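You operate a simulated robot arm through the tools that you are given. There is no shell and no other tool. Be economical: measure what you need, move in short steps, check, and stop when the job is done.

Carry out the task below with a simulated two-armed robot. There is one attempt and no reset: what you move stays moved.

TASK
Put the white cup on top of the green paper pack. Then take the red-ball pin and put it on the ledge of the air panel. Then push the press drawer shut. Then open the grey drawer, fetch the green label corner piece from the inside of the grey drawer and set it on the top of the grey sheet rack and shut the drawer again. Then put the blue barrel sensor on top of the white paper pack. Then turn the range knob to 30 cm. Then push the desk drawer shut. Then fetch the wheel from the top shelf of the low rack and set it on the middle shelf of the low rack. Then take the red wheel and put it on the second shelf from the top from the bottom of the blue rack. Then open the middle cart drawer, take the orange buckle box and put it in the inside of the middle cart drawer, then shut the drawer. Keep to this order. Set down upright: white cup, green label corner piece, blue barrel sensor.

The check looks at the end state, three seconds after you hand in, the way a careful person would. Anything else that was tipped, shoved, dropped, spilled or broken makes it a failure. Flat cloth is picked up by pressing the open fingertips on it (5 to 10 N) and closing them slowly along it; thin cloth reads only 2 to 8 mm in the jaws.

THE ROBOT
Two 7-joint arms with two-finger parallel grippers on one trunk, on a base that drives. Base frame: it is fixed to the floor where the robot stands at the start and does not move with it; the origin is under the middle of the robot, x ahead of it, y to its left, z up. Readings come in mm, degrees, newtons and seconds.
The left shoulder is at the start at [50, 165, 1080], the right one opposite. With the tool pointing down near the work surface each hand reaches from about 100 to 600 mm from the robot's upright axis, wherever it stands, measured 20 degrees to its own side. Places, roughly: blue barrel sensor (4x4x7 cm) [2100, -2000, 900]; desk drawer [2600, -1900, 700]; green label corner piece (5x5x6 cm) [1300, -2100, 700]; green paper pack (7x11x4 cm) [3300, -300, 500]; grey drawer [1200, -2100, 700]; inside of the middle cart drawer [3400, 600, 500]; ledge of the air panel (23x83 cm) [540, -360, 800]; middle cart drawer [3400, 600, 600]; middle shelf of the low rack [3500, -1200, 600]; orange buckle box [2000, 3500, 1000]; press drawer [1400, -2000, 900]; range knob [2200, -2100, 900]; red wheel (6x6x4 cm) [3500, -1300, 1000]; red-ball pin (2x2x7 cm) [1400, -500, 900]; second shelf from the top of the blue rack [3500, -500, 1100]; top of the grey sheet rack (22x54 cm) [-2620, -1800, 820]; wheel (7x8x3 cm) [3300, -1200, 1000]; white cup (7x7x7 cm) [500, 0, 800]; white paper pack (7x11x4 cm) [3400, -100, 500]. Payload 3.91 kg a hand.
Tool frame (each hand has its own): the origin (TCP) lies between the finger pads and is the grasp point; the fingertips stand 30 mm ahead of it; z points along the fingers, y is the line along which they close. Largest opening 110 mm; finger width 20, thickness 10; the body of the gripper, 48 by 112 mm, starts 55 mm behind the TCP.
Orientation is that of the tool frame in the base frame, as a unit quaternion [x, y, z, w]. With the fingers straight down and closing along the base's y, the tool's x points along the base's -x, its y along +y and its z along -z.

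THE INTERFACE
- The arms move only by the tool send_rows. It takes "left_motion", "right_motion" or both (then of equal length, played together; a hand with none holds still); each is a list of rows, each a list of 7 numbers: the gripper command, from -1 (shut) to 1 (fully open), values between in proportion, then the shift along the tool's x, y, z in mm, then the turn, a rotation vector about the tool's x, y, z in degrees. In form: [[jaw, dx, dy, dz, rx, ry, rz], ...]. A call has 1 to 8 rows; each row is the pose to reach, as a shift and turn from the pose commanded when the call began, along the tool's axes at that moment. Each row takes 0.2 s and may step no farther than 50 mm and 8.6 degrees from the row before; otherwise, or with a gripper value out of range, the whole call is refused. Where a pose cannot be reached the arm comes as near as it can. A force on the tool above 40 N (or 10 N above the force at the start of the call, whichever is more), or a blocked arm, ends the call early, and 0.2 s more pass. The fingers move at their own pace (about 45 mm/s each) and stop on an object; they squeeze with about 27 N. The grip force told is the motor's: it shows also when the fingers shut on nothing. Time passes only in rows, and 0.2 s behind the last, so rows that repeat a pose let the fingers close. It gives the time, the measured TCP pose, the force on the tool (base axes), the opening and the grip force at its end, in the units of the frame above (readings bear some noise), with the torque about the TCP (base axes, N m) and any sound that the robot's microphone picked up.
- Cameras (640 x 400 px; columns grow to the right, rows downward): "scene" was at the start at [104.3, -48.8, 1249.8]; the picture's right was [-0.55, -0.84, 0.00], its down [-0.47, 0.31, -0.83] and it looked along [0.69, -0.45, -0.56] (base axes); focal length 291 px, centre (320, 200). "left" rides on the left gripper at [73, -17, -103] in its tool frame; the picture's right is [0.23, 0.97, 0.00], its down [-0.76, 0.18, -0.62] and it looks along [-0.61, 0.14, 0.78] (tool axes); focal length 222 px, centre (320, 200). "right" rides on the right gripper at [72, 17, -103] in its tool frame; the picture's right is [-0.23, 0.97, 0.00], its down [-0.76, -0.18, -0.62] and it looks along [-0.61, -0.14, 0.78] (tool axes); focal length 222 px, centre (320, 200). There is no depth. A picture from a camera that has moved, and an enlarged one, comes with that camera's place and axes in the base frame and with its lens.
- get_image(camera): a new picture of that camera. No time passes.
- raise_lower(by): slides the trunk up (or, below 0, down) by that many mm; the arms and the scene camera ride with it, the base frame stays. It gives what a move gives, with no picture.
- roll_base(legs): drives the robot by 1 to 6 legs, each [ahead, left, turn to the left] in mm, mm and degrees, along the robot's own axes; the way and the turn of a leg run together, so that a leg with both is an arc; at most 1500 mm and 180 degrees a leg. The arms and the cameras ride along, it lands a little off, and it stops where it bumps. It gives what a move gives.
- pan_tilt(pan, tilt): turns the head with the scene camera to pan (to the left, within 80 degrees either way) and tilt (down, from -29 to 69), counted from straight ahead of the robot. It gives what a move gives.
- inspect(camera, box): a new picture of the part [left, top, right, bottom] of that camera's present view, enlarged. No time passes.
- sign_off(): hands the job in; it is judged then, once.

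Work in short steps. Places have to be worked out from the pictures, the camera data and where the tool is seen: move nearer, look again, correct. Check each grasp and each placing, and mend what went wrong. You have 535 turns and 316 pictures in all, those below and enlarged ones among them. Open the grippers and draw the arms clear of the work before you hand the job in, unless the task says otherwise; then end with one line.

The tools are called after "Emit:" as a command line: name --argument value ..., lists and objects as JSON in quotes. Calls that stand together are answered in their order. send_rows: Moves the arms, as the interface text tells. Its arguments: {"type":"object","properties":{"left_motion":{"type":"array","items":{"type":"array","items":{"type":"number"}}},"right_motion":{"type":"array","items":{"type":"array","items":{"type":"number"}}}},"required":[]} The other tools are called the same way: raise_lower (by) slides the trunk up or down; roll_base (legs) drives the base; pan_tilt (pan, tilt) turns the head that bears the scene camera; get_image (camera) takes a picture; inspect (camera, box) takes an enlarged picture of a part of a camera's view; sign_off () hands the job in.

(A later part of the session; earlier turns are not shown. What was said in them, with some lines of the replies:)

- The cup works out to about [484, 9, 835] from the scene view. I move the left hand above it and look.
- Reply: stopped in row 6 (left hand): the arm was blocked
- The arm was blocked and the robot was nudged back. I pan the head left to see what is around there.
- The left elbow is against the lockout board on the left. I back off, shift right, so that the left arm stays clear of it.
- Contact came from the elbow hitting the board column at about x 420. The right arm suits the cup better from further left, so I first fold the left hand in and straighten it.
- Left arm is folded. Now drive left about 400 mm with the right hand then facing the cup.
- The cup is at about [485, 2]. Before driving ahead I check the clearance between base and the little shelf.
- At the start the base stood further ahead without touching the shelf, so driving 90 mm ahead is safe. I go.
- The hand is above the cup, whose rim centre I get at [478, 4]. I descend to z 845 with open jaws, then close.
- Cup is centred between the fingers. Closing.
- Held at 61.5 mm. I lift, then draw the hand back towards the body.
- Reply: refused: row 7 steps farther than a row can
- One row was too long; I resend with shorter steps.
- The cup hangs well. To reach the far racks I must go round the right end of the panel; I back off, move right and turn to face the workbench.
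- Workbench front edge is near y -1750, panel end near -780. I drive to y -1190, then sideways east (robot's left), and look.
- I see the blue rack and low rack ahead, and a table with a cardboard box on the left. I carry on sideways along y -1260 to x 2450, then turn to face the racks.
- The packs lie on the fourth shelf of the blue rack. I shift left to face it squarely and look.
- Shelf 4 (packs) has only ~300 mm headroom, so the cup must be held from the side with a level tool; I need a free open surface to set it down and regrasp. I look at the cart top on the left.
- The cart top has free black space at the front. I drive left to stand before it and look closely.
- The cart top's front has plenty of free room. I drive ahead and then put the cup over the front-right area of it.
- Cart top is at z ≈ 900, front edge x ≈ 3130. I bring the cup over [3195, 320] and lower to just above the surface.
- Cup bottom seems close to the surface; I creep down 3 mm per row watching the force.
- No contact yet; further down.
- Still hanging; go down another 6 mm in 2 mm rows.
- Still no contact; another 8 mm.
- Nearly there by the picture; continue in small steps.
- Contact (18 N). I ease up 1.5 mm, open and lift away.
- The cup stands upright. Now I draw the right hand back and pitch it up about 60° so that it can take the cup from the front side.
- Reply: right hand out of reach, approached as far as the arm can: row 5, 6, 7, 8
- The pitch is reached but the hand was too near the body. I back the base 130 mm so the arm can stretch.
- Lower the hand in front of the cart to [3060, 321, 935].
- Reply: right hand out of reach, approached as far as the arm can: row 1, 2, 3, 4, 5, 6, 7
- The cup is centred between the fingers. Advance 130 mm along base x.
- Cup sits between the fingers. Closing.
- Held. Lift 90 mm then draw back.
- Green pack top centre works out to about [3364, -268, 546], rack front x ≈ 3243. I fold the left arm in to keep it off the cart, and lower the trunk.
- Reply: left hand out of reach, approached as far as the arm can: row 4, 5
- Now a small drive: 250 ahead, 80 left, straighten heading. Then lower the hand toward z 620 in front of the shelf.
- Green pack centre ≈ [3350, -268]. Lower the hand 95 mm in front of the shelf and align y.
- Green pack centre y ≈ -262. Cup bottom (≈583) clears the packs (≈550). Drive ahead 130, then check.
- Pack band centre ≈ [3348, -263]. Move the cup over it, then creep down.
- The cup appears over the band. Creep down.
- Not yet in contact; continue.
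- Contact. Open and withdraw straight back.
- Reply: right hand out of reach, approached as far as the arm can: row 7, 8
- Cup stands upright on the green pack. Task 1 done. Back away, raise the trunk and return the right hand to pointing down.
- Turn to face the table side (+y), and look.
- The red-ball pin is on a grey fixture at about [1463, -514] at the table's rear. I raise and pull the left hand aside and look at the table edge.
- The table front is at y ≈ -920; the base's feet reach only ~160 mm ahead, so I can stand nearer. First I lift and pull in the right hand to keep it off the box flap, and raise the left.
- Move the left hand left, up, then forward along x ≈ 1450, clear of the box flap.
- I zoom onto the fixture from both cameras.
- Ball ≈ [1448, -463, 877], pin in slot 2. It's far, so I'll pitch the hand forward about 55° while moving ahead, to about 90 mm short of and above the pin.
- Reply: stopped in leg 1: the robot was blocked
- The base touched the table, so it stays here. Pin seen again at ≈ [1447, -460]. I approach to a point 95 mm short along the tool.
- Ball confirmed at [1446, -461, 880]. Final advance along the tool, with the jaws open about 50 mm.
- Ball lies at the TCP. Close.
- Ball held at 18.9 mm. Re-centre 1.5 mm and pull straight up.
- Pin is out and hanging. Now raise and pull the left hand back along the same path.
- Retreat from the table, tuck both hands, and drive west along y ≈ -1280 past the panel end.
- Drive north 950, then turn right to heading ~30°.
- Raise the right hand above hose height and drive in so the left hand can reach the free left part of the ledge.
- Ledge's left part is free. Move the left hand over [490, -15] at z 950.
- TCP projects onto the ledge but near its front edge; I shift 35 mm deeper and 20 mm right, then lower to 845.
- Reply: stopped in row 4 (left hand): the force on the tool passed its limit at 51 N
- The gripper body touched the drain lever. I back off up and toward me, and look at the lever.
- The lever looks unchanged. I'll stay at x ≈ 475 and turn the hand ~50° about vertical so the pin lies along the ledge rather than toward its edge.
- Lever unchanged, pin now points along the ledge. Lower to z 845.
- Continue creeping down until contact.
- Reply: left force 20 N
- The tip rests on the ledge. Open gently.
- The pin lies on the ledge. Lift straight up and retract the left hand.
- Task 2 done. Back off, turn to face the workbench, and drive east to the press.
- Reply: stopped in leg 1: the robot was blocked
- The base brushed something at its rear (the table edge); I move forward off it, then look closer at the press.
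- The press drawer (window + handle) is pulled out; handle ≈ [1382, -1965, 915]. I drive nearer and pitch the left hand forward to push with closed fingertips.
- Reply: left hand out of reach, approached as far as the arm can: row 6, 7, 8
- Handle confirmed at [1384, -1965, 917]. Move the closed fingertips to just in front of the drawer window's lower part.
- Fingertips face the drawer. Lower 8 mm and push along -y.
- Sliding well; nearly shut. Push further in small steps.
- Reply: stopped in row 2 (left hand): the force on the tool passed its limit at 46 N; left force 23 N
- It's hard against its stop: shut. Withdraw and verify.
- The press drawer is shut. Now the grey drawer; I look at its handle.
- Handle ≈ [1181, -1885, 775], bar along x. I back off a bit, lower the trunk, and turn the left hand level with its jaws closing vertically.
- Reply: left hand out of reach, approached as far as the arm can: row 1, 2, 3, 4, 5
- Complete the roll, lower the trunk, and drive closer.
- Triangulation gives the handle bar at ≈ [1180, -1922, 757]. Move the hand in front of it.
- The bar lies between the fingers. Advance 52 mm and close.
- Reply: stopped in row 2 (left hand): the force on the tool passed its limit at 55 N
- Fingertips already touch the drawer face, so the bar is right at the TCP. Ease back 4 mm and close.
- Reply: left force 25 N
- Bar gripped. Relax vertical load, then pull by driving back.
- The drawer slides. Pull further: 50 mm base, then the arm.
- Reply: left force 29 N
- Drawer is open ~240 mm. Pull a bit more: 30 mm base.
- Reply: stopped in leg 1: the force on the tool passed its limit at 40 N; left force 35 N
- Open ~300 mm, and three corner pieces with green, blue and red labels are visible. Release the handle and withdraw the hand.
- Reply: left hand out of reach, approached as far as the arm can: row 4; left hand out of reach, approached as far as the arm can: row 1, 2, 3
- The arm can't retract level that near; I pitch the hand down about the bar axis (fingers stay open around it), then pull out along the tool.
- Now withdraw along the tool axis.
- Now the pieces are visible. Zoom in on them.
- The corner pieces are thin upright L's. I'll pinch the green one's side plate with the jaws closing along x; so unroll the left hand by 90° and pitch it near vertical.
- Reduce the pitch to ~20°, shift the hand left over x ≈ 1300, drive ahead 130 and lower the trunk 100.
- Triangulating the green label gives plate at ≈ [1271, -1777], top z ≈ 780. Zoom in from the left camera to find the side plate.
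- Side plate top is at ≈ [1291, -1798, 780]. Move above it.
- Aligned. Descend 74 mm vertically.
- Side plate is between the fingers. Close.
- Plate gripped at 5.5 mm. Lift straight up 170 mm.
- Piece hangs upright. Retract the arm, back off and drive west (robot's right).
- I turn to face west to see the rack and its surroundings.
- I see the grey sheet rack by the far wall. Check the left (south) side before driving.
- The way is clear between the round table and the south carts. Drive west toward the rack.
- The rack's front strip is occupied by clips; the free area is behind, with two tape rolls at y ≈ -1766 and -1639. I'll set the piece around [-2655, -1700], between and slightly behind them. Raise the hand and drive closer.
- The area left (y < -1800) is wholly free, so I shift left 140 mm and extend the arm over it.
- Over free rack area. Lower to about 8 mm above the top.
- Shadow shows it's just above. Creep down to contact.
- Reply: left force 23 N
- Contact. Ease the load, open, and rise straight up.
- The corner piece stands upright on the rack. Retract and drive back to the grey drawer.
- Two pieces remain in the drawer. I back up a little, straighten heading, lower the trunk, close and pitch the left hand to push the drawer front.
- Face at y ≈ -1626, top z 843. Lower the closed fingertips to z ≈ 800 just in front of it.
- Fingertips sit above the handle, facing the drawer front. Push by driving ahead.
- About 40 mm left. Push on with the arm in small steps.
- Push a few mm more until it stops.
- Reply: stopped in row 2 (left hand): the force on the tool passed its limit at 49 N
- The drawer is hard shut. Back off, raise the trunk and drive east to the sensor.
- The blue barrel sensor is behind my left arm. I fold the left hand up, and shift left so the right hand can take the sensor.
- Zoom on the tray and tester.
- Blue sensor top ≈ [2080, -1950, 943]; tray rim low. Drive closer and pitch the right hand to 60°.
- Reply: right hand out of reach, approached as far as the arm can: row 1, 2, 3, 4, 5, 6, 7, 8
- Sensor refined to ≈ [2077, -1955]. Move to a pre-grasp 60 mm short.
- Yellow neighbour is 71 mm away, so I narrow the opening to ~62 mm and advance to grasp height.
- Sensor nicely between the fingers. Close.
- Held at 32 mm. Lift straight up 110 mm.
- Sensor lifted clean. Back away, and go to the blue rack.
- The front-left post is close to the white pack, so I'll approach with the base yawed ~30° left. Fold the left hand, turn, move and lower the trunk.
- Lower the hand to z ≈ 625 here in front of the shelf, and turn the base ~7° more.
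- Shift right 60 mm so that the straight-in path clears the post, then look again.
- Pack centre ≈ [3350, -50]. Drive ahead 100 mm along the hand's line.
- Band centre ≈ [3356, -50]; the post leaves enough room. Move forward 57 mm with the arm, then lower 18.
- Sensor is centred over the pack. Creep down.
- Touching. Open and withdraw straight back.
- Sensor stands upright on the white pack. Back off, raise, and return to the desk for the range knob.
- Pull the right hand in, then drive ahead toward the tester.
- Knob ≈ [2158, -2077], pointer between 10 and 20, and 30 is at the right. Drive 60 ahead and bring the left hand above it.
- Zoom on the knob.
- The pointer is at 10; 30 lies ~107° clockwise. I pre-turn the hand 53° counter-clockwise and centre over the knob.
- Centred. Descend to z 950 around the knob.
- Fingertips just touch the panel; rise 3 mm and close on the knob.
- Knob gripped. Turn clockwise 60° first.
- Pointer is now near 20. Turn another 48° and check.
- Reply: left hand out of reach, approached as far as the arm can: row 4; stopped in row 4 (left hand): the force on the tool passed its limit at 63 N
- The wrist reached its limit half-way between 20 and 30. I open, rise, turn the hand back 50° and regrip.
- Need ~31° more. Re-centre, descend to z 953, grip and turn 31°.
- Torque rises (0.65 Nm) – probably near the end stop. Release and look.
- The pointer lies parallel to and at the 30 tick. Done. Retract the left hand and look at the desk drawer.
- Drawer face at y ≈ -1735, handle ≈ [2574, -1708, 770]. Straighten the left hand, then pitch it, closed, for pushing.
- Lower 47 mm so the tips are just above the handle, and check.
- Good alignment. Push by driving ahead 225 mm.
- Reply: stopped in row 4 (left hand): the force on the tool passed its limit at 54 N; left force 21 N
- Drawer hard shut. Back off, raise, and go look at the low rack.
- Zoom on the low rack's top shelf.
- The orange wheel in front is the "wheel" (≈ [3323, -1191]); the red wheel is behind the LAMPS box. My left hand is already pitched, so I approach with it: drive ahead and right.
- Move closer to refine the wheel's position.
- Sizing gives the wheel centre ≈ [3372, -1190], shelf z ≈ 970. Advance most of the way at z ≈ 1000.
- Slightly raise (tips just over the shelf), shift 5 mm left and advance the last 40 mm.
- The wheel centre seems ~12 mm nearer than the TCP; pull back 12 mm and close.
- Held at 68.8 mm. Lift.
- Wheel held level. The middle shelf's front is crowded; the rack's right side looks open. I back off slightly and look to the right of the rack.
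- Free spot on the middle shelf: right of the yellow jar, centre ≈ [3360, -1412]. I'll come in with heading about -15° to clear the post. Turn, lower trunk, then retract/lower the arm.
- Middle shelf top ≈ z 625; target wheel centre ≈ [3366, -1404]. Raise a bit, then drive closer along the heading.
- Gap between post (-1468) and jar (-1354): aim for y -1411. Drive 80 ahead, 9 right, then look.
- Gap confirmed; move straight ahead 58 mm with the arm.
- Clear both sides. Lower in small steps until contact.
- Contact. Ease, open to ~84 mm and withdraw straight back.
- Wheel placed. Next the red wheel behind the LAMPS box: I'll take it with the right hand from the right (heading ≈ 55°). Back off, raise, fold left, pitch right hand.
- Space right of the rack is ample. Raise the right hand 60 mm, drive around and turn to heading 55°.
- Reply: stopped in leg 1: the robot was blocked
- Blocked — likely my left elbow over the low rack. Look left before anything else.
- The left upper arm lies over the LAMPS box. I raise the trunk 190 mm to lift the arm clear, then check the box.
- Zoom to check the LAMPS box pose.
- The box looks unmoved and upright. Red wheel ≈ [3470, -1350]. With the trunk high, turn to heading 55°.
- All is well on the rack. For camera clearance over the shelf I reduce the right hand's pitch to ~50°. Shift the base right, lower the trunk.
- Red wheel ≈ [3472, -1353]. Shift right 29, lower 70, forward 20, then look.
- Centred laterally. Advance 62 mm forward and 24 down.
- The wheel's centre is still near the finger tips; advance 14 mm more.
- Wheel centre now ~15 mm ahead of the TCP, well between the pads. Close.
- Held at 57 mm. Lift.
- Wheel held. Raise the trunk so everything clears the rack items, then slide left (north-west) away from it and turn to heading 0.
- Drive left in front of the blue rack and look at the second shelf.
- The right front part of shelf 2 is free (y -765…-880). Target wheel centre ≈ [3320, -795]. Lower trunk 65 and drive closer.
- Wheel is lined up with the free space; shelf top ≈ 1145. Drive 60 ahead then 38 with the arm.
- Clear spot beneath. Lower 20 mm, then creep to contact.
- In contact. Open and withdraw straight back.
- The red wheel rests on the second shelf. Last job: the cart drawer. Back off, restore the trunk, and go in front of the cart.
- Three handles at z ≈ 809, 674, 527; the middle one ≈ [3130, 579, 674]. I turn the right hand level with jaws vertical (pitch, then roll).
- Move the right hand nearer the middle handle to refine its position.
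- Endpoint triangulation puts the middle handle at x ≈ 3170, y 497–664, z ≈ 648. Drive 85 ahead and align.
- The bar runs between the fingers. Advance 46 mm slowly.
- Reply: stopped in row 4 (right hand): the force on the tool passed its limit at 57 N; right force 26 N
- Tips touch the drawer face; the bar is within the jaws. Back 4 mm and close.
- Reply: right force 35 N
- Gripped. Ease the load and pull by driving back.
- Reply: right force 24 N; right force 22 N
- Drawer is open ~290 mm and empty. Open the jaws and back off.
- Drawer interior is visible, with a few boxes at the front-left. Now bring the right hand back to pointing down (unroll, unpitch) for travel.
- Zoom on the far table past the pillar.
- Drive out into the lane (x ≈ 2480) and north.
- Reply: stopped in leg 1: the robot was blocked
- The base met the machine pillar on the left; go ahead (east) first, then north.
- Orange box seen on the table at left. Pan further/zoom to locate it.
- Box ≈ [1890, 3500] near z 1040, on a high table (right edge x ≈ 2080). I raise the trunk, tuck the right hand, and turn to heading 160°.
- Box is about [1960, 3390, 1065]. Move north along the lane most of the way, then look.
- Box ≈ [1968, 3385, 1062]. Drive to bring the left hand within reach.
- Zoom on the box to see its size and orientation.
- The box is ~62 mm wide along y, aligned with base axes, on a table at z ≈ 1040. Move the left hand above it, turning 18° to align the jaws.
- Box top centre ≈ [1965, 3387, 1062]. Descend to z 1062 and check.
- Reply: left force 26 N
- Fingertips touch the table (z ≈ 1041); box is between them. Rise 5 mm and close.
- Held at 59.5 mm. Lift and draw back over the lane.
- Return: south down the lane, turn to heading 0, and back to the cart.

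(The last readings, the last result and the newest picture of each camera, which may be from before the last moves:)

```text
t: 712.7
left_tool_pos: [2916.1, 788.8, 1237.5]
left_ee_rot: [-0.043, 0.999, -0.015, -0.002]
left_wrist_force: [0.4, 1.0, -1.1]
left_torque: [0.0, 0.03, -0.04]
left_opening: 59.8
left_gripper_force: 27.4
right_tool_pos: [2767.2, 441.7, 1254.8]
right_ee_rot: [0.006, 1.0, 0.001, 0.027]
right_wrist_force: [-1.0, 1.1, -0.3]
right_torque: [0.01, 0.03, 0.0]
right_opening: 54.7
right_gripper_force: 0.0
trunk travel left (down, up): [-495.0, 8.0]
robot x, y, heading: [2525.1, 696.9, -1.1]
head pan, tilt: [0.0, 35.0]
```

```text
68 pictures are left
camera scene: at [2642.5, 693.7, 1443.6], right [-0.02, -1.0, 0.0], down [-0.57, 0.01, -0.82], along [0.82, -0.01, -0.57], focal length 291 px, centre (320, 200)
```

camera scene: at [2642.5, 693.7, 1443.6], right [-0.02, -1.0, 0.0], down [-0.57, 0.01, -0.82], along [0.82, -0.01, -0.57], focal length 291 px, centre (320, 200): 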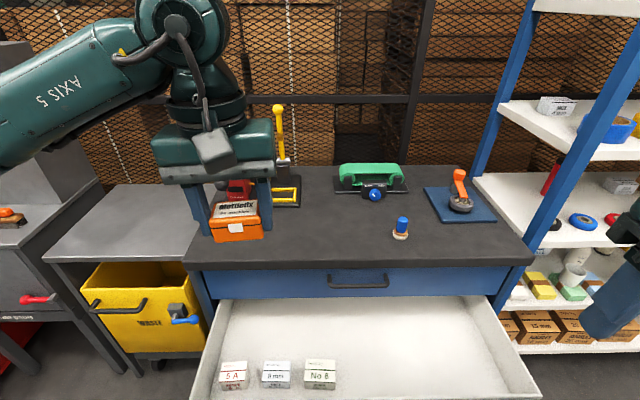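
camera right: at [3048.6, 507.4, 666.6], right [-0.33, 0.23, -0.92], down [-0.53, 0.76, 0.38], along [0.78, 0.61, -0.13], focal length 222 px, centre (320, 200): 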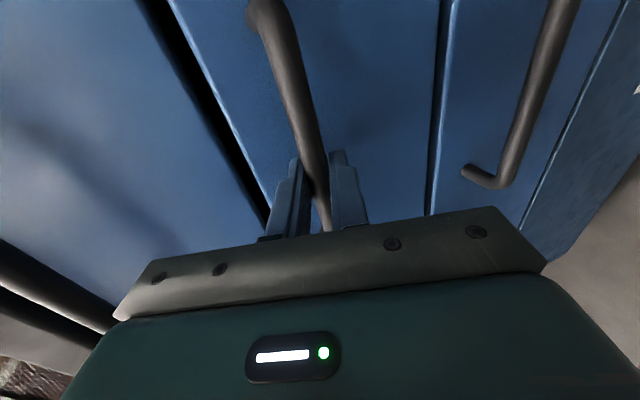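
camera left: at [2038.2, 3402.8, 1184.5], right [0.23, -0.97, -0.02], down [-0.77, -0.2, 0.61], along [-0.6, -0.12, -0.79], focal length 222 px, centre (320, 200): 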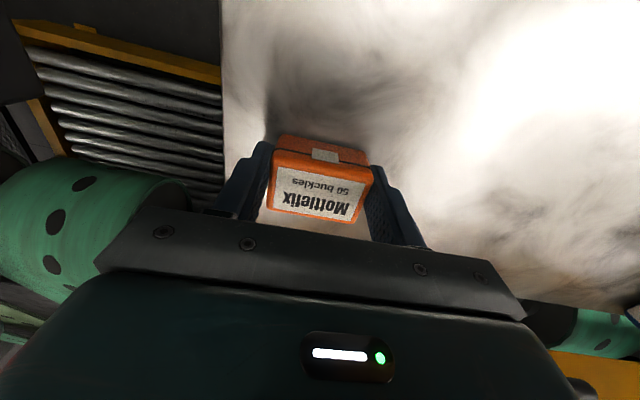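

The drawer's middle/right is free. I'll set the box at ≈ [3020, 520]. Shift right and lower the trunk.

Emit:
roll_base --legs '[[20, -270, 1.1]]'

Emit:
raise_lower --by -440

Emit:
pan_tilt --pan 5 --tilt 40

Emit:
get_image --camera "scene"

Emit:
get_image --camera "left"

```text
t: 715.6
left_tool_pos: [2930.7, 525.9, 1238.4]
left_ee_rot: [-0.051, 0.999, -0.015, -0.002]
left_wrist_force: [0.1, 0.2, -1.5]
left_torque: [0.0, 0.0, 0.01]
left_opening: 59.8
left_gripper_force: 27.4
right_tool_pos: [2789.1, 175.9, 1254.8]
right_ee_rot: [-0.003, 1.0, 0.001, 0.027]
right_wrist_force: [-0.1, 0.0, 0.5]
right_torque: [0.01, 0.03, -0.01]
right_opening: 55.0
right_gripper_force: 0.2
trunk travel left (down, up): [-495.0, 8.0]
robot x, y, heading: [2542.6, 429.3, 0.1]
head pan, tilt: [0.0, 35.0]
```

```text
refused: -440 is not a number from -400 to 400
```

```text
t: 716.3
left_tool_pos: [2932.0, 526.8, 1237.6]
left_ee_rot: [-0.051, 0.999, -0.015, -0.002]
left_wrist_force: [0.3, -0.5, -1.2]
left_torque: [-0.01, 0.02, 0.0]
left_opening: 59.7
left_gripper_force: 26.6
right_tool_pos: [2789.5, 176.1, 1255.2]
right_ee_rot: [-0.002, 1.0, 0.0, 0.027]
right_wrist_force: [-0.4, 0.3, -0.8]
right_torque: [0.04, -0.01, 0.01]
right_opening: 55.1
right_gripper_force: 0.0
trunk travel left (down, up): [-495.0, 8.0]
robot x, y, heading: [2541.3, 429.1, -0.0]
head pan, tilt: [5.0, 40.0]
```

```text
67 pictures are left
camera scene: at [2656.6, 432.7, 1436.0], right [0.09, -1.0, 0.0], down [-0.64, -0.05, -0.77], along [0.76, 0.07, -0.64], focal length 291 px, centre (320, 200)
```

scene: 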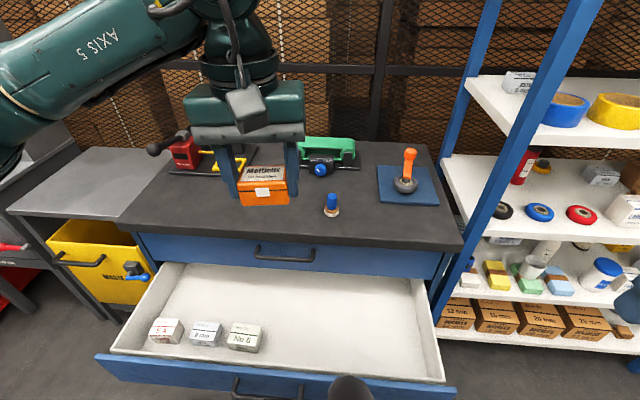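

```text
66 pictures are left
camera left: at [2863.0, 504.7, 1342.8], right [-0.33, 0.94, -0.03], down [0.74, 0.27, 0.61], along [0.59, 0.18, -0.79], focal length 222 px, centre (320, 200)
```

left: 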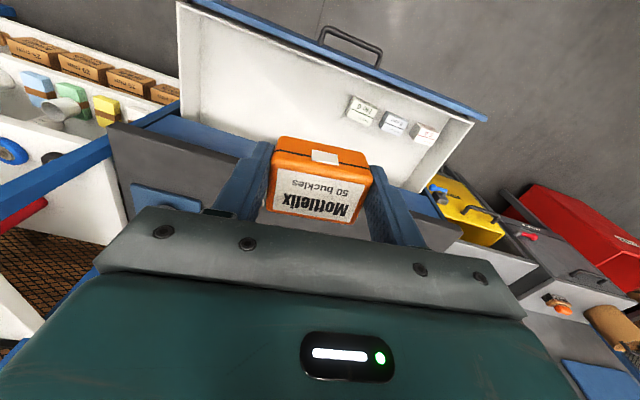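

Box hangs over the drawer's front part. Move forward 82 mm and lower the trunk.

Emit:
send_rows --left_motion '[[-1, -40, -7, 0, 0, 0, 0], [-1, -82, -15, 0, 0, 0, 0], [-1, -82, -15, 0, 0, 0, 0]]'

Emit:
raise_lower --by -300

Emit:
raise_lower --by -140

Emit:
get_image --camera "scene"

Emit:
get_image --camera "left"

```text
t: 717.1
left_tool_pos: [3014.9, 519.0, 1240.0]
left_ee_rot: [-0.052, 0.999, -0.015, -0.002]
left_wrist_force: [0.9, -1.2, -1.6]
left_torque: [0.0, 0.03, 0.0]
left_opening: 59.6
left_gripper_force: 26.6
right_tool_pos: [2789.0, 176.0, 1255.5]
right_ee_rot: [-0.003, 1.0, 0.002, 0.028]
right_wrist_force: [0.7, 0.4, -0.5]
right_torque: [0.04, 0.02, -0.02]
right_opening: 54.8
right_gripper_force: 0.0
trunk travel left (down, up): [-495.0, 8.0]
robot x, y, heading: [2537.7, 424.0, 0.3]
head pan, tilt: [5.0, 40.0]
```

```text
t: 720.1
left_tool_pos: [3013.3, 518.4, 939.5]
left_ee_rot: [-0.052, 0.999, -0.015, -0.002]
left_wrist_force: [-0.1, 0.2, -1.9]
left_torque: [0.02, 0.01, 0.02]
left_opening: 60.0
left_gripper_force: 27.4
right_tool_pos: [2788.8, 174.6, 955.2]
right_ee_rot: [-0.003, 1.0, 0.001, 0.028]
right_wrist_force: [0.9, -0.4, 0.3]
right_torque: [-0.01, 0.02, -0.02]
right_opening: 55.1
right_gripper_force: 0.0
trunk travel left (down, up): [-195.0, 308.0]
robot x, y, heading: [2540.3, 428.2, -0.3]
head pan, tilt: [5.0, 40.0]
```

```text
t: 721.8
left_tool_pos: [3013.8, 518.2, 799.3]
left_ee_rot: [-0.051, 0.999, -0.015, -0.002]
left_wrist_force: [0.7, -0.1, -1.5]
left_torque: [0.02, -0.03, -0.01]
left_opening: 59.7
left_gripper_force: 27.0
right_tool_pos: [2789.5, 174.9, 815.1]
right_ee_rot: [-0.003, 1.0, 0.001, 0.027]
right_wrist_force: [0.1, 0.1, -0.3]
right_torque: [0.01, 0.02, 0.01]
right_opening: 55.1
right_gripper_force: 0.1
trunk travel left (down, up): [-55.0, 448.0]
robot x, y, heading: [2537.6, 424.8, -0.2]
head pan, tilt: [5.0, 40.0]
```

```text
65 pictures are left
camera scene: at [2656.5, 432.7, 996.0], right [0.09, -1.0, 0.0], down [-0.64, -0.06, -0.77], along [0.76, 0.07, -0.64], focal length 291 px, centre (320, 200)
```

scene: 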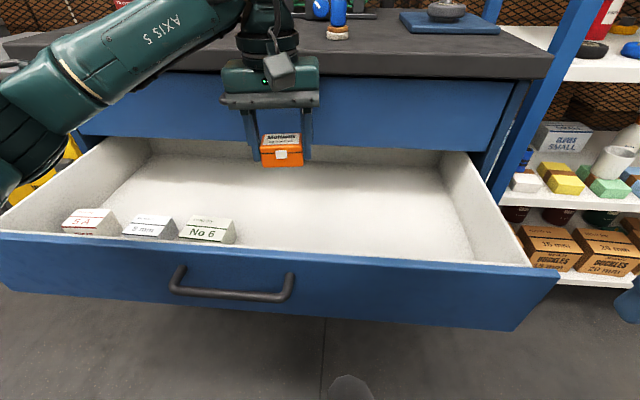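

```text
64 pictures are left
camera left: at [2944.9, 497.5, 905.2], right [-0.33, 0.94, -0.03], down [0.74, 0.27, 0.61], along [0.59, 0.18, -0.79], focal length 222 px, centre (320, 200)
```

left: 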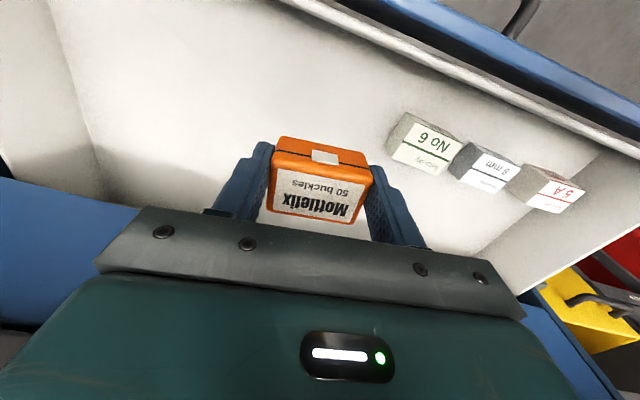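

Lower: trunk 50 then the arm, towards the drawer floor.

Emit:
raise_lower --by -52

Emit:
send_rows --left_motion '[[-1, 0, 0, 30, 0, 0, 0], [-1, 0, 0, 60, 0, 0, 0], [-1, 0, 0, 90, 0, 0, 0], [-1, 0, 0, 105, 0, 0, 0], [-1, 0, 0, 110, 0, 0, 0], [-1, 0, 0, 110, 0, 0, 0]]'

Emit:
get_image --camera "scene"

```text
t: 722.7
left_tool_pos: [3014.4, 518.6, 748.5]
left_ee_rot: [-0.051, 0.999, -0.014, -0.002]
left_wrist_force: [-0.3, 0.0, -1.4]
left_torque: [0.0, 0.03, 0.0]
left_opening: 59.7
left_gripper_force: 27.2
right_tool_pos: [2789.4, 176.7, 764.0]
right_ee_rot: [-0.002, 1.0, 0.001, 0.027]
right_wrist_force: [-0.3, -0.2, 0.1]
right_torque: [0.02, 0.01, 0.04]
right_opening: 54.9
right_gripper_force: 0.0
trunk travel left (down, up): [-3.0, 500.0]
robot x, y, heading: [2540.0, 426.4, -0.0]
head pan, tilt: [5.0, 40.0]
```

```text
t: 724.1
left_tool_pos: [3011.4, 515.7, 638.6]
left_ee_rot: [-0.051, 0.999, -0.015, -0.003]
left_wrist_force: [-0.2, 0.7, -1.4]
left_torque: [-0.01, 0.04, -0.02]
left_opening: 59.7
left_gripper_force: 26.8
right_tool_pos: [2789.5, 175.8, 763.5]
right_ee_rot: [-0.002, 1.0, 0.001, 0.027]
right_wrist_force: [-0.3, 0.4, -0.9]
right_torque: [-0.03, -0.01, -0.03]
right_opening: 55.0
right_gripper_force: 0.0
trunk travel left (down, up): [-3.0, 500.0]
robot x, y, heading: [2542.1, 428.4, -0.2]
head pan, tilt: [5.0, 40.0]
```

```text
63 pictures are left
camera scene: at [2656.6, 432.7, 944.0], right [0.09, -1.0, 0.0], down [-0.64, -0.06, -0.77], along [0.76, 0.07, -0.64], focal length 291 px, centre (320, 200)
```

scene: 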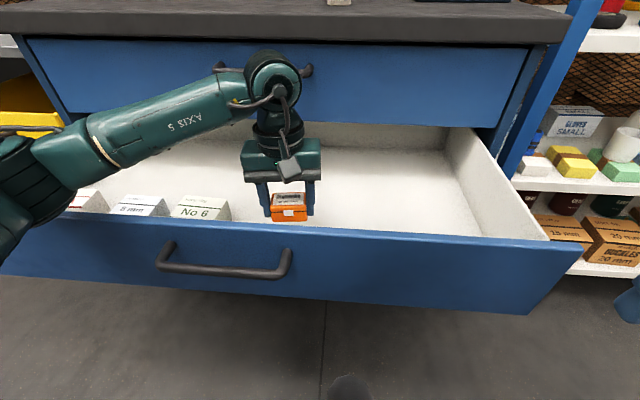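

Creep down to contact.

Emit:
send_rows --left_motion '[[-1, 0, 0, 5, 0, 0, 0], [-1, 0, 0, 10, 0, 0, 0], [-1, 0, 0, 14, 0, 0, 0], [-1, 0, 0, 18, 0, 0, 0], [-1, 0, 0, 22, 0, 0, 0], [-1, 0, 0, 22, 0, 0, 0]]'

```text
t: 725.5
left_tool_pos: [3014.4, 515.1, 615.1]
left_ee_rot: [-0.052, 0.999, -0.015, -0.002]
left_wrist_force: [-0.6, -0.6, -2.2]
left_torque: [0.02, 0.0, 0.0]
left_opening: 59.6
left_gripper_force: 27.3
right_tool_pos: [2788.6, 175.5, 763.2]
right_ee_rot: [-0.002, 1.0, 0.001, 0.027]
right_wrist_force: [-0.4, -0.4, 0.6]
right_torque: [0.02, 0.01, 0.04]
right_opening: 55.3
right_gripper_force: 0.1
trunk travel left (down, up): [-3.0, 500.0]
robot x, y, heading: [2542.4, 423.8, -0.4]
head pan, tilt: [5.0, 40.0]
```

Emit:
send_rows --left_motion '[[-1, 0, 0, 4, 0, 0, 0], [-1, 0, 0, 8, 0, 0, 0], [-1, 0, 0, 12, 0, 0, 0], [-1, 0, 0, 16, 0, 0, 0], [-1, 0, 0, 20, 0, 0, 0], [-1, 0, 0, 20, 0, 0, 0]]'

Emit:
inspect --camera "scene" --box '[200, 110, 400, 260]'

```text
t: 726.9
left_tool_pos: [3013.3, 514.2, 595.6]
left_ee_rot: [-0.051, 0.999, -0.015, -0.002]
left_wrist_force: [-1.0, -0.5, -1.9]
left_torque: [-0.01, 0.04, 0.0]
left_opening: 59.8
left_gripper_force: 26.9
right_tool_pos: [2789.8, 175.7, 763.6]
right_ee_rot: [-0.003, 1.0, 0.001, 0.027]
right_wrist_force: [-0.1, 0.3, 0.0]
right_torque: [0.02, 0.01, 0.0]
right_opening: 55.1
right_gripper_force: 0.1
trunk travel left (down, up): [-3.0, 500.0]
robot x, y, heading: [2538.2, 429.1, -0.2]
head pan, tilt: [5.0, 40.0]
```

```text
2.67 times, centred on (300, 185) of scene
camera zoom: at [2656.6, 432.7, 944.0], right [0.09, -1.0, 0.0], down [-0.64, -0.06, -0.77], along [0.76, 0.07, -0.64], focal length 775 px, centre (373, 240)
```

zoom: 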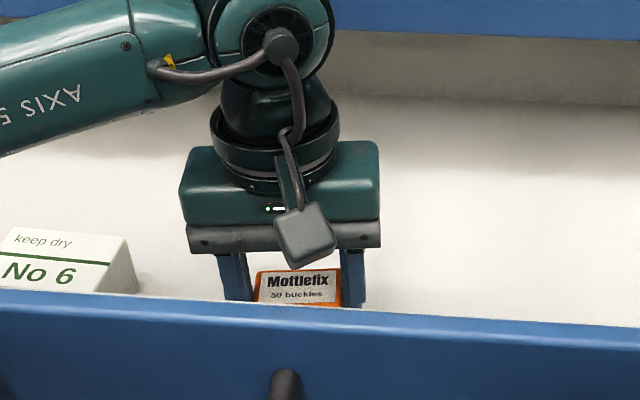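

Continue down.

Emit:
send_rows --left_motion '[[-1, 0, 0, 4, 0, 0, 0], [-1, 0, 0, 8, 0, 0, 0], [-1, 0, 0, 12, 0, 0, 0], [-1, 0, 0, 16, 0, 0, 0], [-1, 0, 0, 20, 0, 0, 0], [-1, 0, 0, 20, 0, 0, 0]]'

Emit:
get_image --camera "left"

```text
t: 728.3
left_tool_pos: [3014.7, 513.8, 577.9]
left_ee_rot: [-0.052, 0.999, -0.016, 0.001]
left_wrist_force: [2.6, 0.4, 28.4]
left_torque: [0.88, -0.07, -0.02]
left_opening: 60.1
left_gripper_force: 27.2
right_tool_pos: [2787.6, 175.0, 762.7]
right_ee_rot: [-0.003, 1.0, 0.001, 0.028]
right_wrist_force: [0.3, 1.1, 0.5]
right_torque: [0.01, -0.03, 0.03]
right_opening: 55.1
right_gripper_force: 0.2
trunk travel left (down, up): [-3.0, 500.0]
robot x, y, heading: [2546.2, 423.9, 0.1]
head pan, tilt: [5.0, 40.0]
```

```text
61 pictures are left
camera left: at [2944.9, 492.2, 683.4], right [-0.33, 0.94, -0.03], down [0.74, 0.28, 0.62], along [0.59, 0.18, -0.79], focal length 222 px, centre (320, 200)
```

left: 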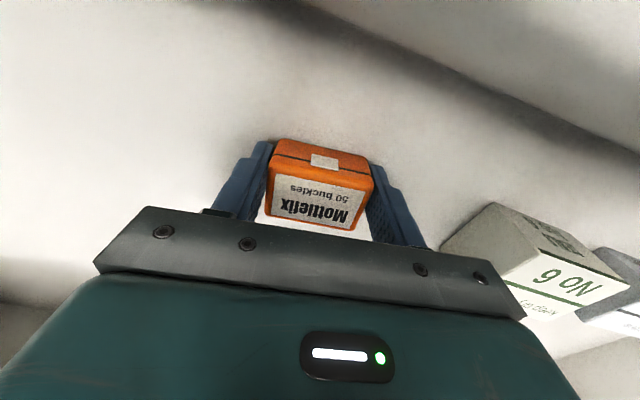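

Contact with the floor (z ≈ 540). Ease, open, and lift out.

Emit:
send_rows --left_motion '[[-1, 0, 0, -2.5, 0, 0, 0], [-0.2, 0, 0, -2.5, 0, 0, 0], [0.4, 0, 0, -2.5, 0, 0, 0], [0.5, 0, 0, -2.5, 0, 0, 0], [0.5, 0, 0, -35, 0, 0, 0], [0.5, 0, 0, -80, 0, 0, 0], [0.5, 0, 0, -125, 0, 0, 0], [0.5, 0, 0, -170, 0, 0, 0]]'

Emit:
raise_lower --by 200

Emit:
get_image --camera "scene"

```text
t: 730.1
left_tool_pos: [3014.3, 520.9, 746.9]
left_ee_rot: [-0.052, 0.999, -0.015, -0.003]
left_wrist_force: [-1.0, 0.6, 0.3]
left_torque: [-0.04, 0.0, -0.02]
left_opening: 82.4
left_gripper_force: 0.0
right_tool_pos: [2788.6, 174.8, 762.1]
right_ee_rot: [-0.003, 1.0, 0.001, 0.027]
right_wrist_force: [0.8, 0.3, -0.1]
right_torque: [0.0, 0.03, 0.03]
right_opening: 54.9
right_gripper_force: 0.1
trunk travel left (down, up): [-3.0, 500.0]
robot x, y, heading: [2540.0, 424.8, 0.1]
head pan, tilt: [5.0, 40.0]
```

```text
t: 732.3
left_tool_pos: [3013.2, 520.7, 946.6]
left_ee_rot: [-0.052, 0.999, -0.015, -0.002]
left_wrist_force: [-0.1, 0.4, -0.1]
left_torque: [-0.02, -0.01, -0.02]
left_opening: 82.3
left_gripper_force: 0.1
right_tool_pos: [2788.3, 176.0, 963.3]
right_ee_rot: [-0.003, 1.0, 0.001, 0.027]
right_wrist_force: [0.7, -0.1, 0.5]
right_torque: [-0.01, -0.06, 0.0]
right_opening: 54.9
right_gripper_force: 0.1
trunk travel left (down, up): [-203.0, 300.0]
robot x, y, heading: [2541.4, 424.9, 0.0]
head pan, tilt: [5.0, 40.0]
```

```text
60 pictures are left
camera scene: at [2656.5, 432.6, 1143.9], right [0.09, -1.0, 0.0], down [-0.64, -0.06, -0.77], along [0.76, 0.07, -0.64], focal length 291 px, centre (320, 200)
```

scene: 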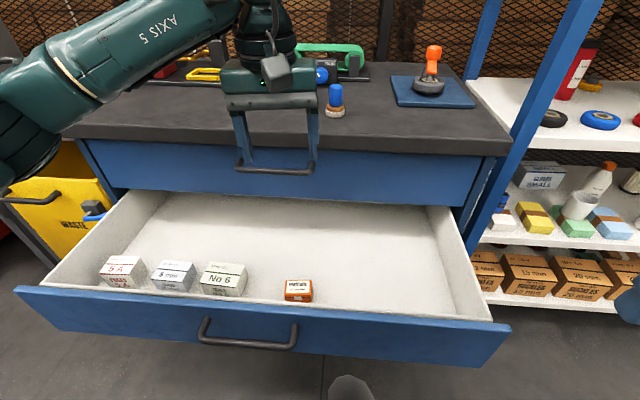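

Box is in the drawer. Back off and pitch the left hand (closed) to push the drawer shut.

Emit:
roll_base --legs '[[-230, 0, 0]]'

Emit:
send_rows --left_motion '[[0, 0, 8, 0, 0, -8.3, 0], [-0.5, 0, 16, 0, 0, -16.6, 0], [-1, 0, 24, 0, 0, -25, 0], [-1, 0, 32, 0, 0, -33.3, 0], [-1, 0, 40, 0, 0, -41.6, 0], [-1, 0, 48, 0, 0, -50, 0], [-1, 0, 56, 0, 0, -58, 0], [-1, 0, 60, 0, 0, -66, 0]]'

Emit:
raise_lower --by -198

Emit:
get_image --camera "left"

Emit:
get_image --camera "scene"

```text
t: 734.0
left_tool_pos: [2783.7, 521.1, 946.6]
left_ee_rot: [-0.052, 0.999, -0.015, -0.002]
left_wrist_force: [0.5, -0.2, -0.3]
left_torque: [-0.01, -0.02, 0.0]
left_opening: 82.6
left_gripper_force: 0.0
right_tool_pos: [2559.2, 177.0, 962.9]
right_ee_rot: [-0.002, 1.0, 0.001, 0.028]
right_wrist_force: [0.4, 0.2, -0.7]
right_torque: [0.01, -0.01, 0.01]
right_opening: 55.0
right_gripper_force: 0.1
trunk travel left (down, up): [-203.0, 300.0]
robot x, y, heading: [2312.2, 424.6, -0.3]
head pan, tilt: [5.0, 40.0]
```

```text
t: 735.8
left_tool_pos: [2778.1, 580.5, 944.7]
left_ee_rot: [-0.051, 0.838, 0.015, 0.543]
left_wrist_force: [-0.7, 0.8, -0.6]
left_torque: [0.0, 0.0, 0.02]
left_opening: 0.1
left_gripper_force: 26.5
right_tool_pos: [2559.2, 176.2, 962.3]
right_ee_rot: [-0.003, 1.0, 0.001, 0.027]
right_wrist_force: [0.0, 0.8, -0.1]
right_torque: [0.0, -0.02, -0.02]
right_opening: 54.9
right_gripper_force: 0.0
trunk travel left (down, up): [-203.0, 300.0]
robot x, y, heading: [2309.6, 422.8, 0.1]
head pan, tilt: [5.0, 40.0]
```

```text
t: 738.0
left_tool_pos: [2779.0, 582.0, 747.1]
left_ee_rot: [-0.052, 0.839, 0.016, 0.541]
left_wrist_force: [0.3, 0.2, 0.2]
left_torque: [0.01, 0.0, -0.01]
left_opening: 0.0
left_gripper_force: 27.4
right_tool_pos: [2560.2, 175.4, 765.3]
right_ee_rot: [-0.002, 1.0, 0.001, 0.027]
right_wrist_force: [1.1, -0.3, -0.8]
right_torque: [-0.03, 0.01, -0.06]
right_opening: 55.0
right_gripper_force: 0.1
trunk travel left (down, up): [-5.0, 498.0]
robot x, y, heading: [2313.5, 429.8, -0.1]
head pan, tilt: [5.0, 40.0]
```

```text
59 pictures are left
camera left: at [2657.8, 550.5, 725.6], right [-0.19, 0.95, -0.24], down [-0.27, 0.18, 0.95], along [0.94, 0.25, 0.23], focal length 222 px, centre (320, 200)
```

left: 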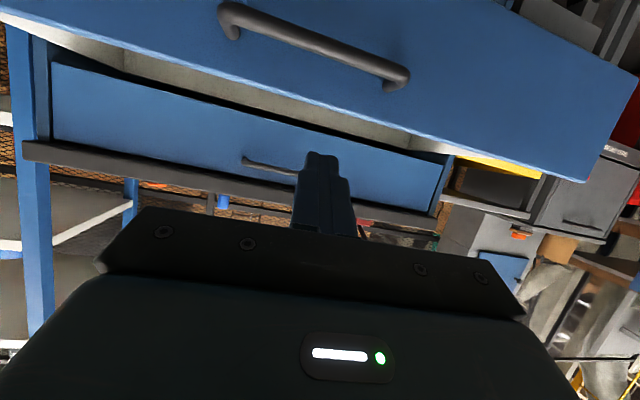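

```text
58 pictures are left
camera scene: at [2426.7, 433.0, 946.0], right [0.09, -1.0, 0.0], down [-0.64, -0.06, -0.77], along [0.76, 0.07, -0.64], focal length 291 px, centre (320, 200)
```

scene: 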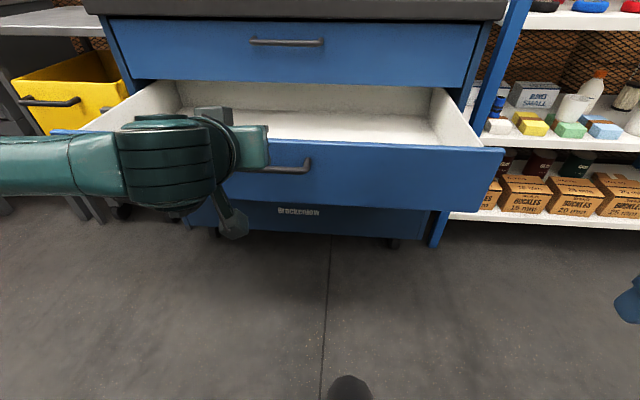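

Lower the tips to z ≈ 682 (above the handle, below the face's top edge), then push by driving ahead.

Emit:
send_rows --left_motion '[[-1, 24, 0, 11, 0, 0, 0], [-1, 49, 0, 22, 0, 0, 0], [-1, 49, 0, 22, 0, 0, 0]]'

Emit:
roll_base --legs '[[200, 0, 0]]'

Emit:
get_image --camera "scene"

```text
t: 738.8
left_tool_pos: [2776.8, 579.1, 693.9]
left_ee_rot: [-0.051, 0.839, 0.016, 0.542]
left_wrist_force: [-0.1, 0.5, -0.1]
left_torque: [0.04, 0.0, -0.01]
left_opening: 0.3
left_gripper_force: 26.9
right_tool_pos: [2559.3, 176.5, 764.4]
right_ee_rot: [-0.003, 1.0, 0.001, 0.027]
right_wrist_force: [-0.3, 0.0, 0.4]
right_torque: [-0.01, 0.0, -0.04]
right_opening: 55.1
right_gripper_force: 0.2
trunk travel left (down, up): [-5.0, 498.0]
robot x, y, heading: [2312.3, 425.0, -0.1]
head pan, tilt: [5.0, 40.0]
```

```text
t: 740.4
left_tool_pos: [2982.3, 574.5, 693.5]
left_ee_rot: [-0.049, 0.839, 0.014, 0.542]
left_wrist_force: [0.0, -0.2, -0.5]
left_torque: [0.0, -0.02, 0.0]
left_opening: 0.0
left_gripper_force: 27.0
right_tool_pos: [2762.2, 173.8, 764.7]
right_ee_rot: [-0.001, 1.0, 0.001, 0.027]
right_wrist_force: [0.6, 0.2, 0.2]
right_torque: [0.03, -0.02, 0.01]
right_opening: 55.0
right_gripper_force: 0.1
trunk travel left (down, up): [-5.0, 498.0]
robot x, y, heading: [2515.2, 424.5, -0.4]
head pan, tilt: [5.0, 40.0]
```

```text
57 pictures are left
camera scene: at [2631.6, 431.9, 946.0], right [0.08, -1.0, 0.0], down [-0.64, -0.05, -0.77], along [0.76, 0.06, -0.64], focal length 291 px, centre (320, 200)
```

scene: 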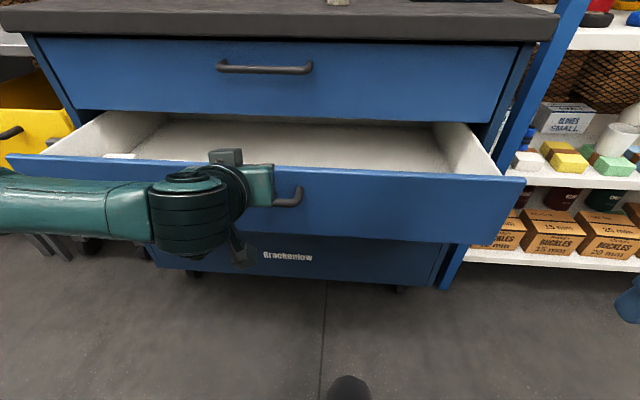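

It's sliding. Continue 140 mm.

Emit:
roll_base --legs '[[140, 0, 0]]'

Emit:
get_image --camera "scene"

```text
t: 741.7
left_tool_pos: [3122.6, 571.5, 694.3]
left_ee_rot: [-0.047, 0.839, 0.013, 0.542]
left_wrist_force: [-0.1, -0.4, -0.3]
left_torque: [0.01, 0.02, 0.0]
left_opening: 0.0
left_gripper_force: 27.0
right_tool_pos: [2900.5, 171.4, 764.9]
right_ee_rot: [0.003, 1.0, 0.001, 0.027]
right_wrist_force: [-0.6, 0.0, -0.6]
right_torque: [-0.03, 0.0, 0.01]
right_opening: 54.9
right_gripper_force: 0.0
trunk travel left (down, up): [-5.0, 498.0]
robot x, y, heading: [2656.5, 422.7, -0.6]
head pan, tilt: [5.0, 40.0]
```

```text
56 pictures are left
camera scene: at [2770.2, 429.9, 946.0], right [0.08, -1.0, 0.0], down [-0.64, -0.05, -0.77], along [0.76, 0.06, -0.64], focal length 291 px, centre (320, 200)
```

scene: 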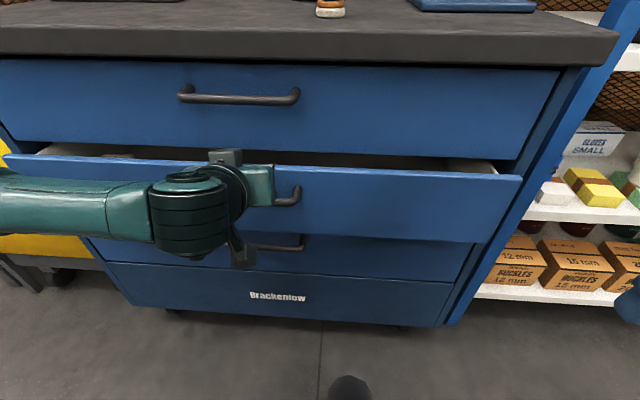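

About 40 mm remain; push with the arm.

Emit:
send_rows --left_motion '[[-1, -4, 0, 9, 0, 0, 0], [-1, -8, 0, 18, 0, 0, 0], [-1, -12, 0, 27, 0, 0, 0], [-1, -16, 0, 36, 0, 0, 0], [-1, -19, 0, 43, 0, 0, 0], [-1, -22, 0, 49, 0, 0, 0]]'

Emit:
get_image --camera "scene"

```text
t: 743.0
left_tool_pos: [3167.1, 575.1, 693.5]
left_ee_rot: [-0.045, 0.841, 0.012, 0.539]
left_wrist_force: [-15.2, 3.7, 6.2]
left_torque: [-0.04, -0.04, 0.03]
left_opening: 0.1
left_gripper_force: 27.1
right_tool_pos: [2899.0, 171.7, 765.8]
right_ee_rot: [0.002, 1.0, 0.001, 0.028]
right_wrist_force: [-0.6, 0.2, -1.1]
right_torque: [0.01, 0.04, 0.01]
right_opening: 54.8
right_gripper_force: 0.1
trunk travel left (down, up): [-5.0, 498.0]
robot x, y, heading: [2653.9, 427.3, -0.5]
head pan, tilt: [5.0, 40.0]
stopped in row 6 (left hand): the force on the tool passed its limit at 49 N (the readings are from after the stop); the commanded pose is now the measured one
```

```text
55 pictures are left
camera scene: at [2768.4, 430.3, 946.3], right [0.08, -1.0, 0.0], down [-0.64, -0.05, -0.77], along [0.76, 0.06, -0.64], focal length 291 px, centre (320, 200)
```

scene: 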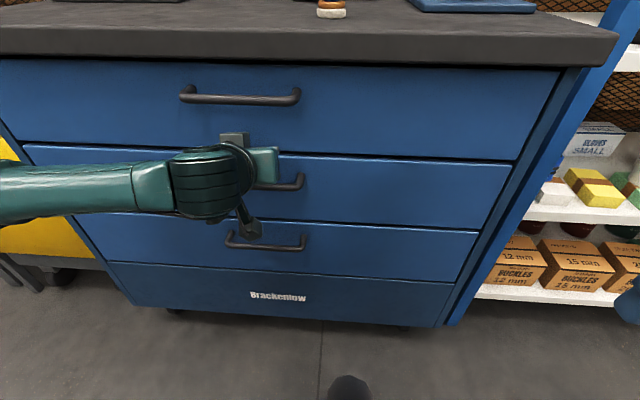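

The drawer is flush shut. Withdraw, open the gripper, and take a final look.

Emit:
roll_base --legs '[[-320, 0, 0]]'

Emit:
raise_lower --by 295

Emit:
send_rows --left_motion '[[0, 0, 0, -20, 0, 8, 0], [0.5, 0, 0, -40, 0, 16, 0], [1, 0, 0, -60, 0, 24, 0], [1, 0, 0, -80, 0, 32, 0]]' --right_motion '[[0.5, 0, 0, 0, 0, 0, 0], [1, 0, 0, 0, 0, 0, 0], [1, 0, 0, 0, 0, 0, 0], [1, 0, 0, 0, 0, 0, 0]]'

Emit:
pan_tilt --pan -20 --tilt 25

Emit:
get_image --camera "scene"

```text
t: 745.2
left_tool_pos: [2850.4, 580.1, 692.6]
left_ee_rot: [-0.046, 0.842, 0.013, 0.538]
left_wrist_force: [-0.1, -0.4, -0.6]
left_torque: [0.03, 0.03, 0.0]
left_opening: 0.0
left_gripper_force: 26.9
right_tool_pos: [2582.9, 175.3, 765.0]
right_ee_rot: [0.0, 1.0, 0.001, 0.027]
right_wrist_force: [0.6, -0.4, 0.6]
right_torque: [-0.03, 0.0, -0.01]
right_opening: 55.0
right_gripper_force: 0.1
trunk travel left (down, up): [-5.0, 498.0]
robot x, y, heading: [2337.5, 426.1, -0.3]
head pan, tilt: [5.0, 40.0]
```

```text
t: 748.1
left_tool_pos: [2850.3, 580.5, 986.8]
left_ee_rot: [-0.046, 0.841, 0.013, 0.538]
left_wrist_force: [-0.2, -0.1, -0.2]
left_torque: [0.02, 0.0, 0.0]
left_opening: 0.0
left_gripper_force: 26.6
right_tool_pos: [2582.9, 175.1, 1060.5]
right_ee_rot: [0.0, 1.0, 0.0, 0.027]
right_wrist_force: [-0.4, -0.5, 0.3]
right_torque: [-0.03, 0.0, 0.01]
right_opening: 54.8
right_gripper_force: 0.1
trunk travel left (down, up): [-300.0, 203.0]
robot x, y, heading: [2336.6, 432.8, -0.7]
head pan, tilt: [5.0, 40.0]
```

```text
t: 749.1
left_tool_pos: [2777.4, 573.8, 1021.5]
left_ee_rot: [-0.049, 0.958, 0.001, 0.284]
left_wrist_force: [-0.2, 0.2, 0.2]
left_torque: [0.01, -0.01, -0.01]
left_opening: 84.1
left_gripper_force: 0.0
right_tool_pos: [2583.3, 175.9, 1060.0]
right_ee_rot: [-0.001, 1.0, 0.001, 0.026]
right_wrist_force: [-0.7, 0.3, 0.4]
right_torque: [-0.03, -0.03, 0.0]
right_opening: 110.0
right_gripper_force: 0.0
trunk travel left (down, up): [-300.0, 203.0]
robot x, y, heading: [2334.0, 429.7, -0.4]
head pan, tilt: [5.0, 40.0]
```

```text
t: 750.0
left_tool_pos: [2777.6, 575.1, 1021.5]
left_ee_rot: [-0.049, 0.957, 0.001, 0.286]
left_wrist_force: [0.0, 0.4, -0.9]
left_torque: [0.01, 0.02, -0.03]
left_opening: 110.0
left_gripper_force: 0.0
right_tool_pos: [2583.1, 176.2, 1059.9]
right_ee_rot: [-0.001, 1.0, 0.001, 0.027]
right_wrist_force: [0.2, -0.4, 0.5]
right_torque: [-0.01, -0.01, -0.02]
right_opening: 110.1
right_gripper_force: 0.1
trunk travel left (down, up): [-300.0, 203.0]
robot x, y, heading: [2336.3, 428.8, -0.6]
head pan, tilt: [-20.0, 25.0]
```

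```text
54 pictures are left
camera scene: at [2453.4, 394.5, 1264.3], right [-0.35, -0.94, 0.0], down [-0.4, 0.15, -0.91], along [0.85, -0.32, -0.42], focal length 291 px, centre (320, 200)
```

scene: 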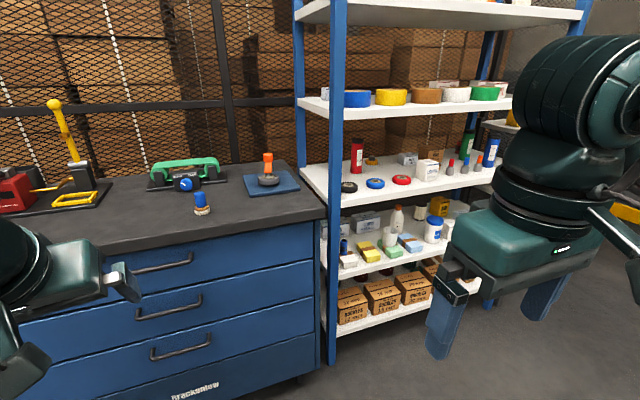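

The drawers are all shut, the cup and sensor stand on their packs, both grippers are open and the arms are clear. Handing in.

Emit:
sign_off

```text
The job is handed in.
```

All ten tasks were done in order and the job is handed in; both grippers are open and the arms are clear of the work.
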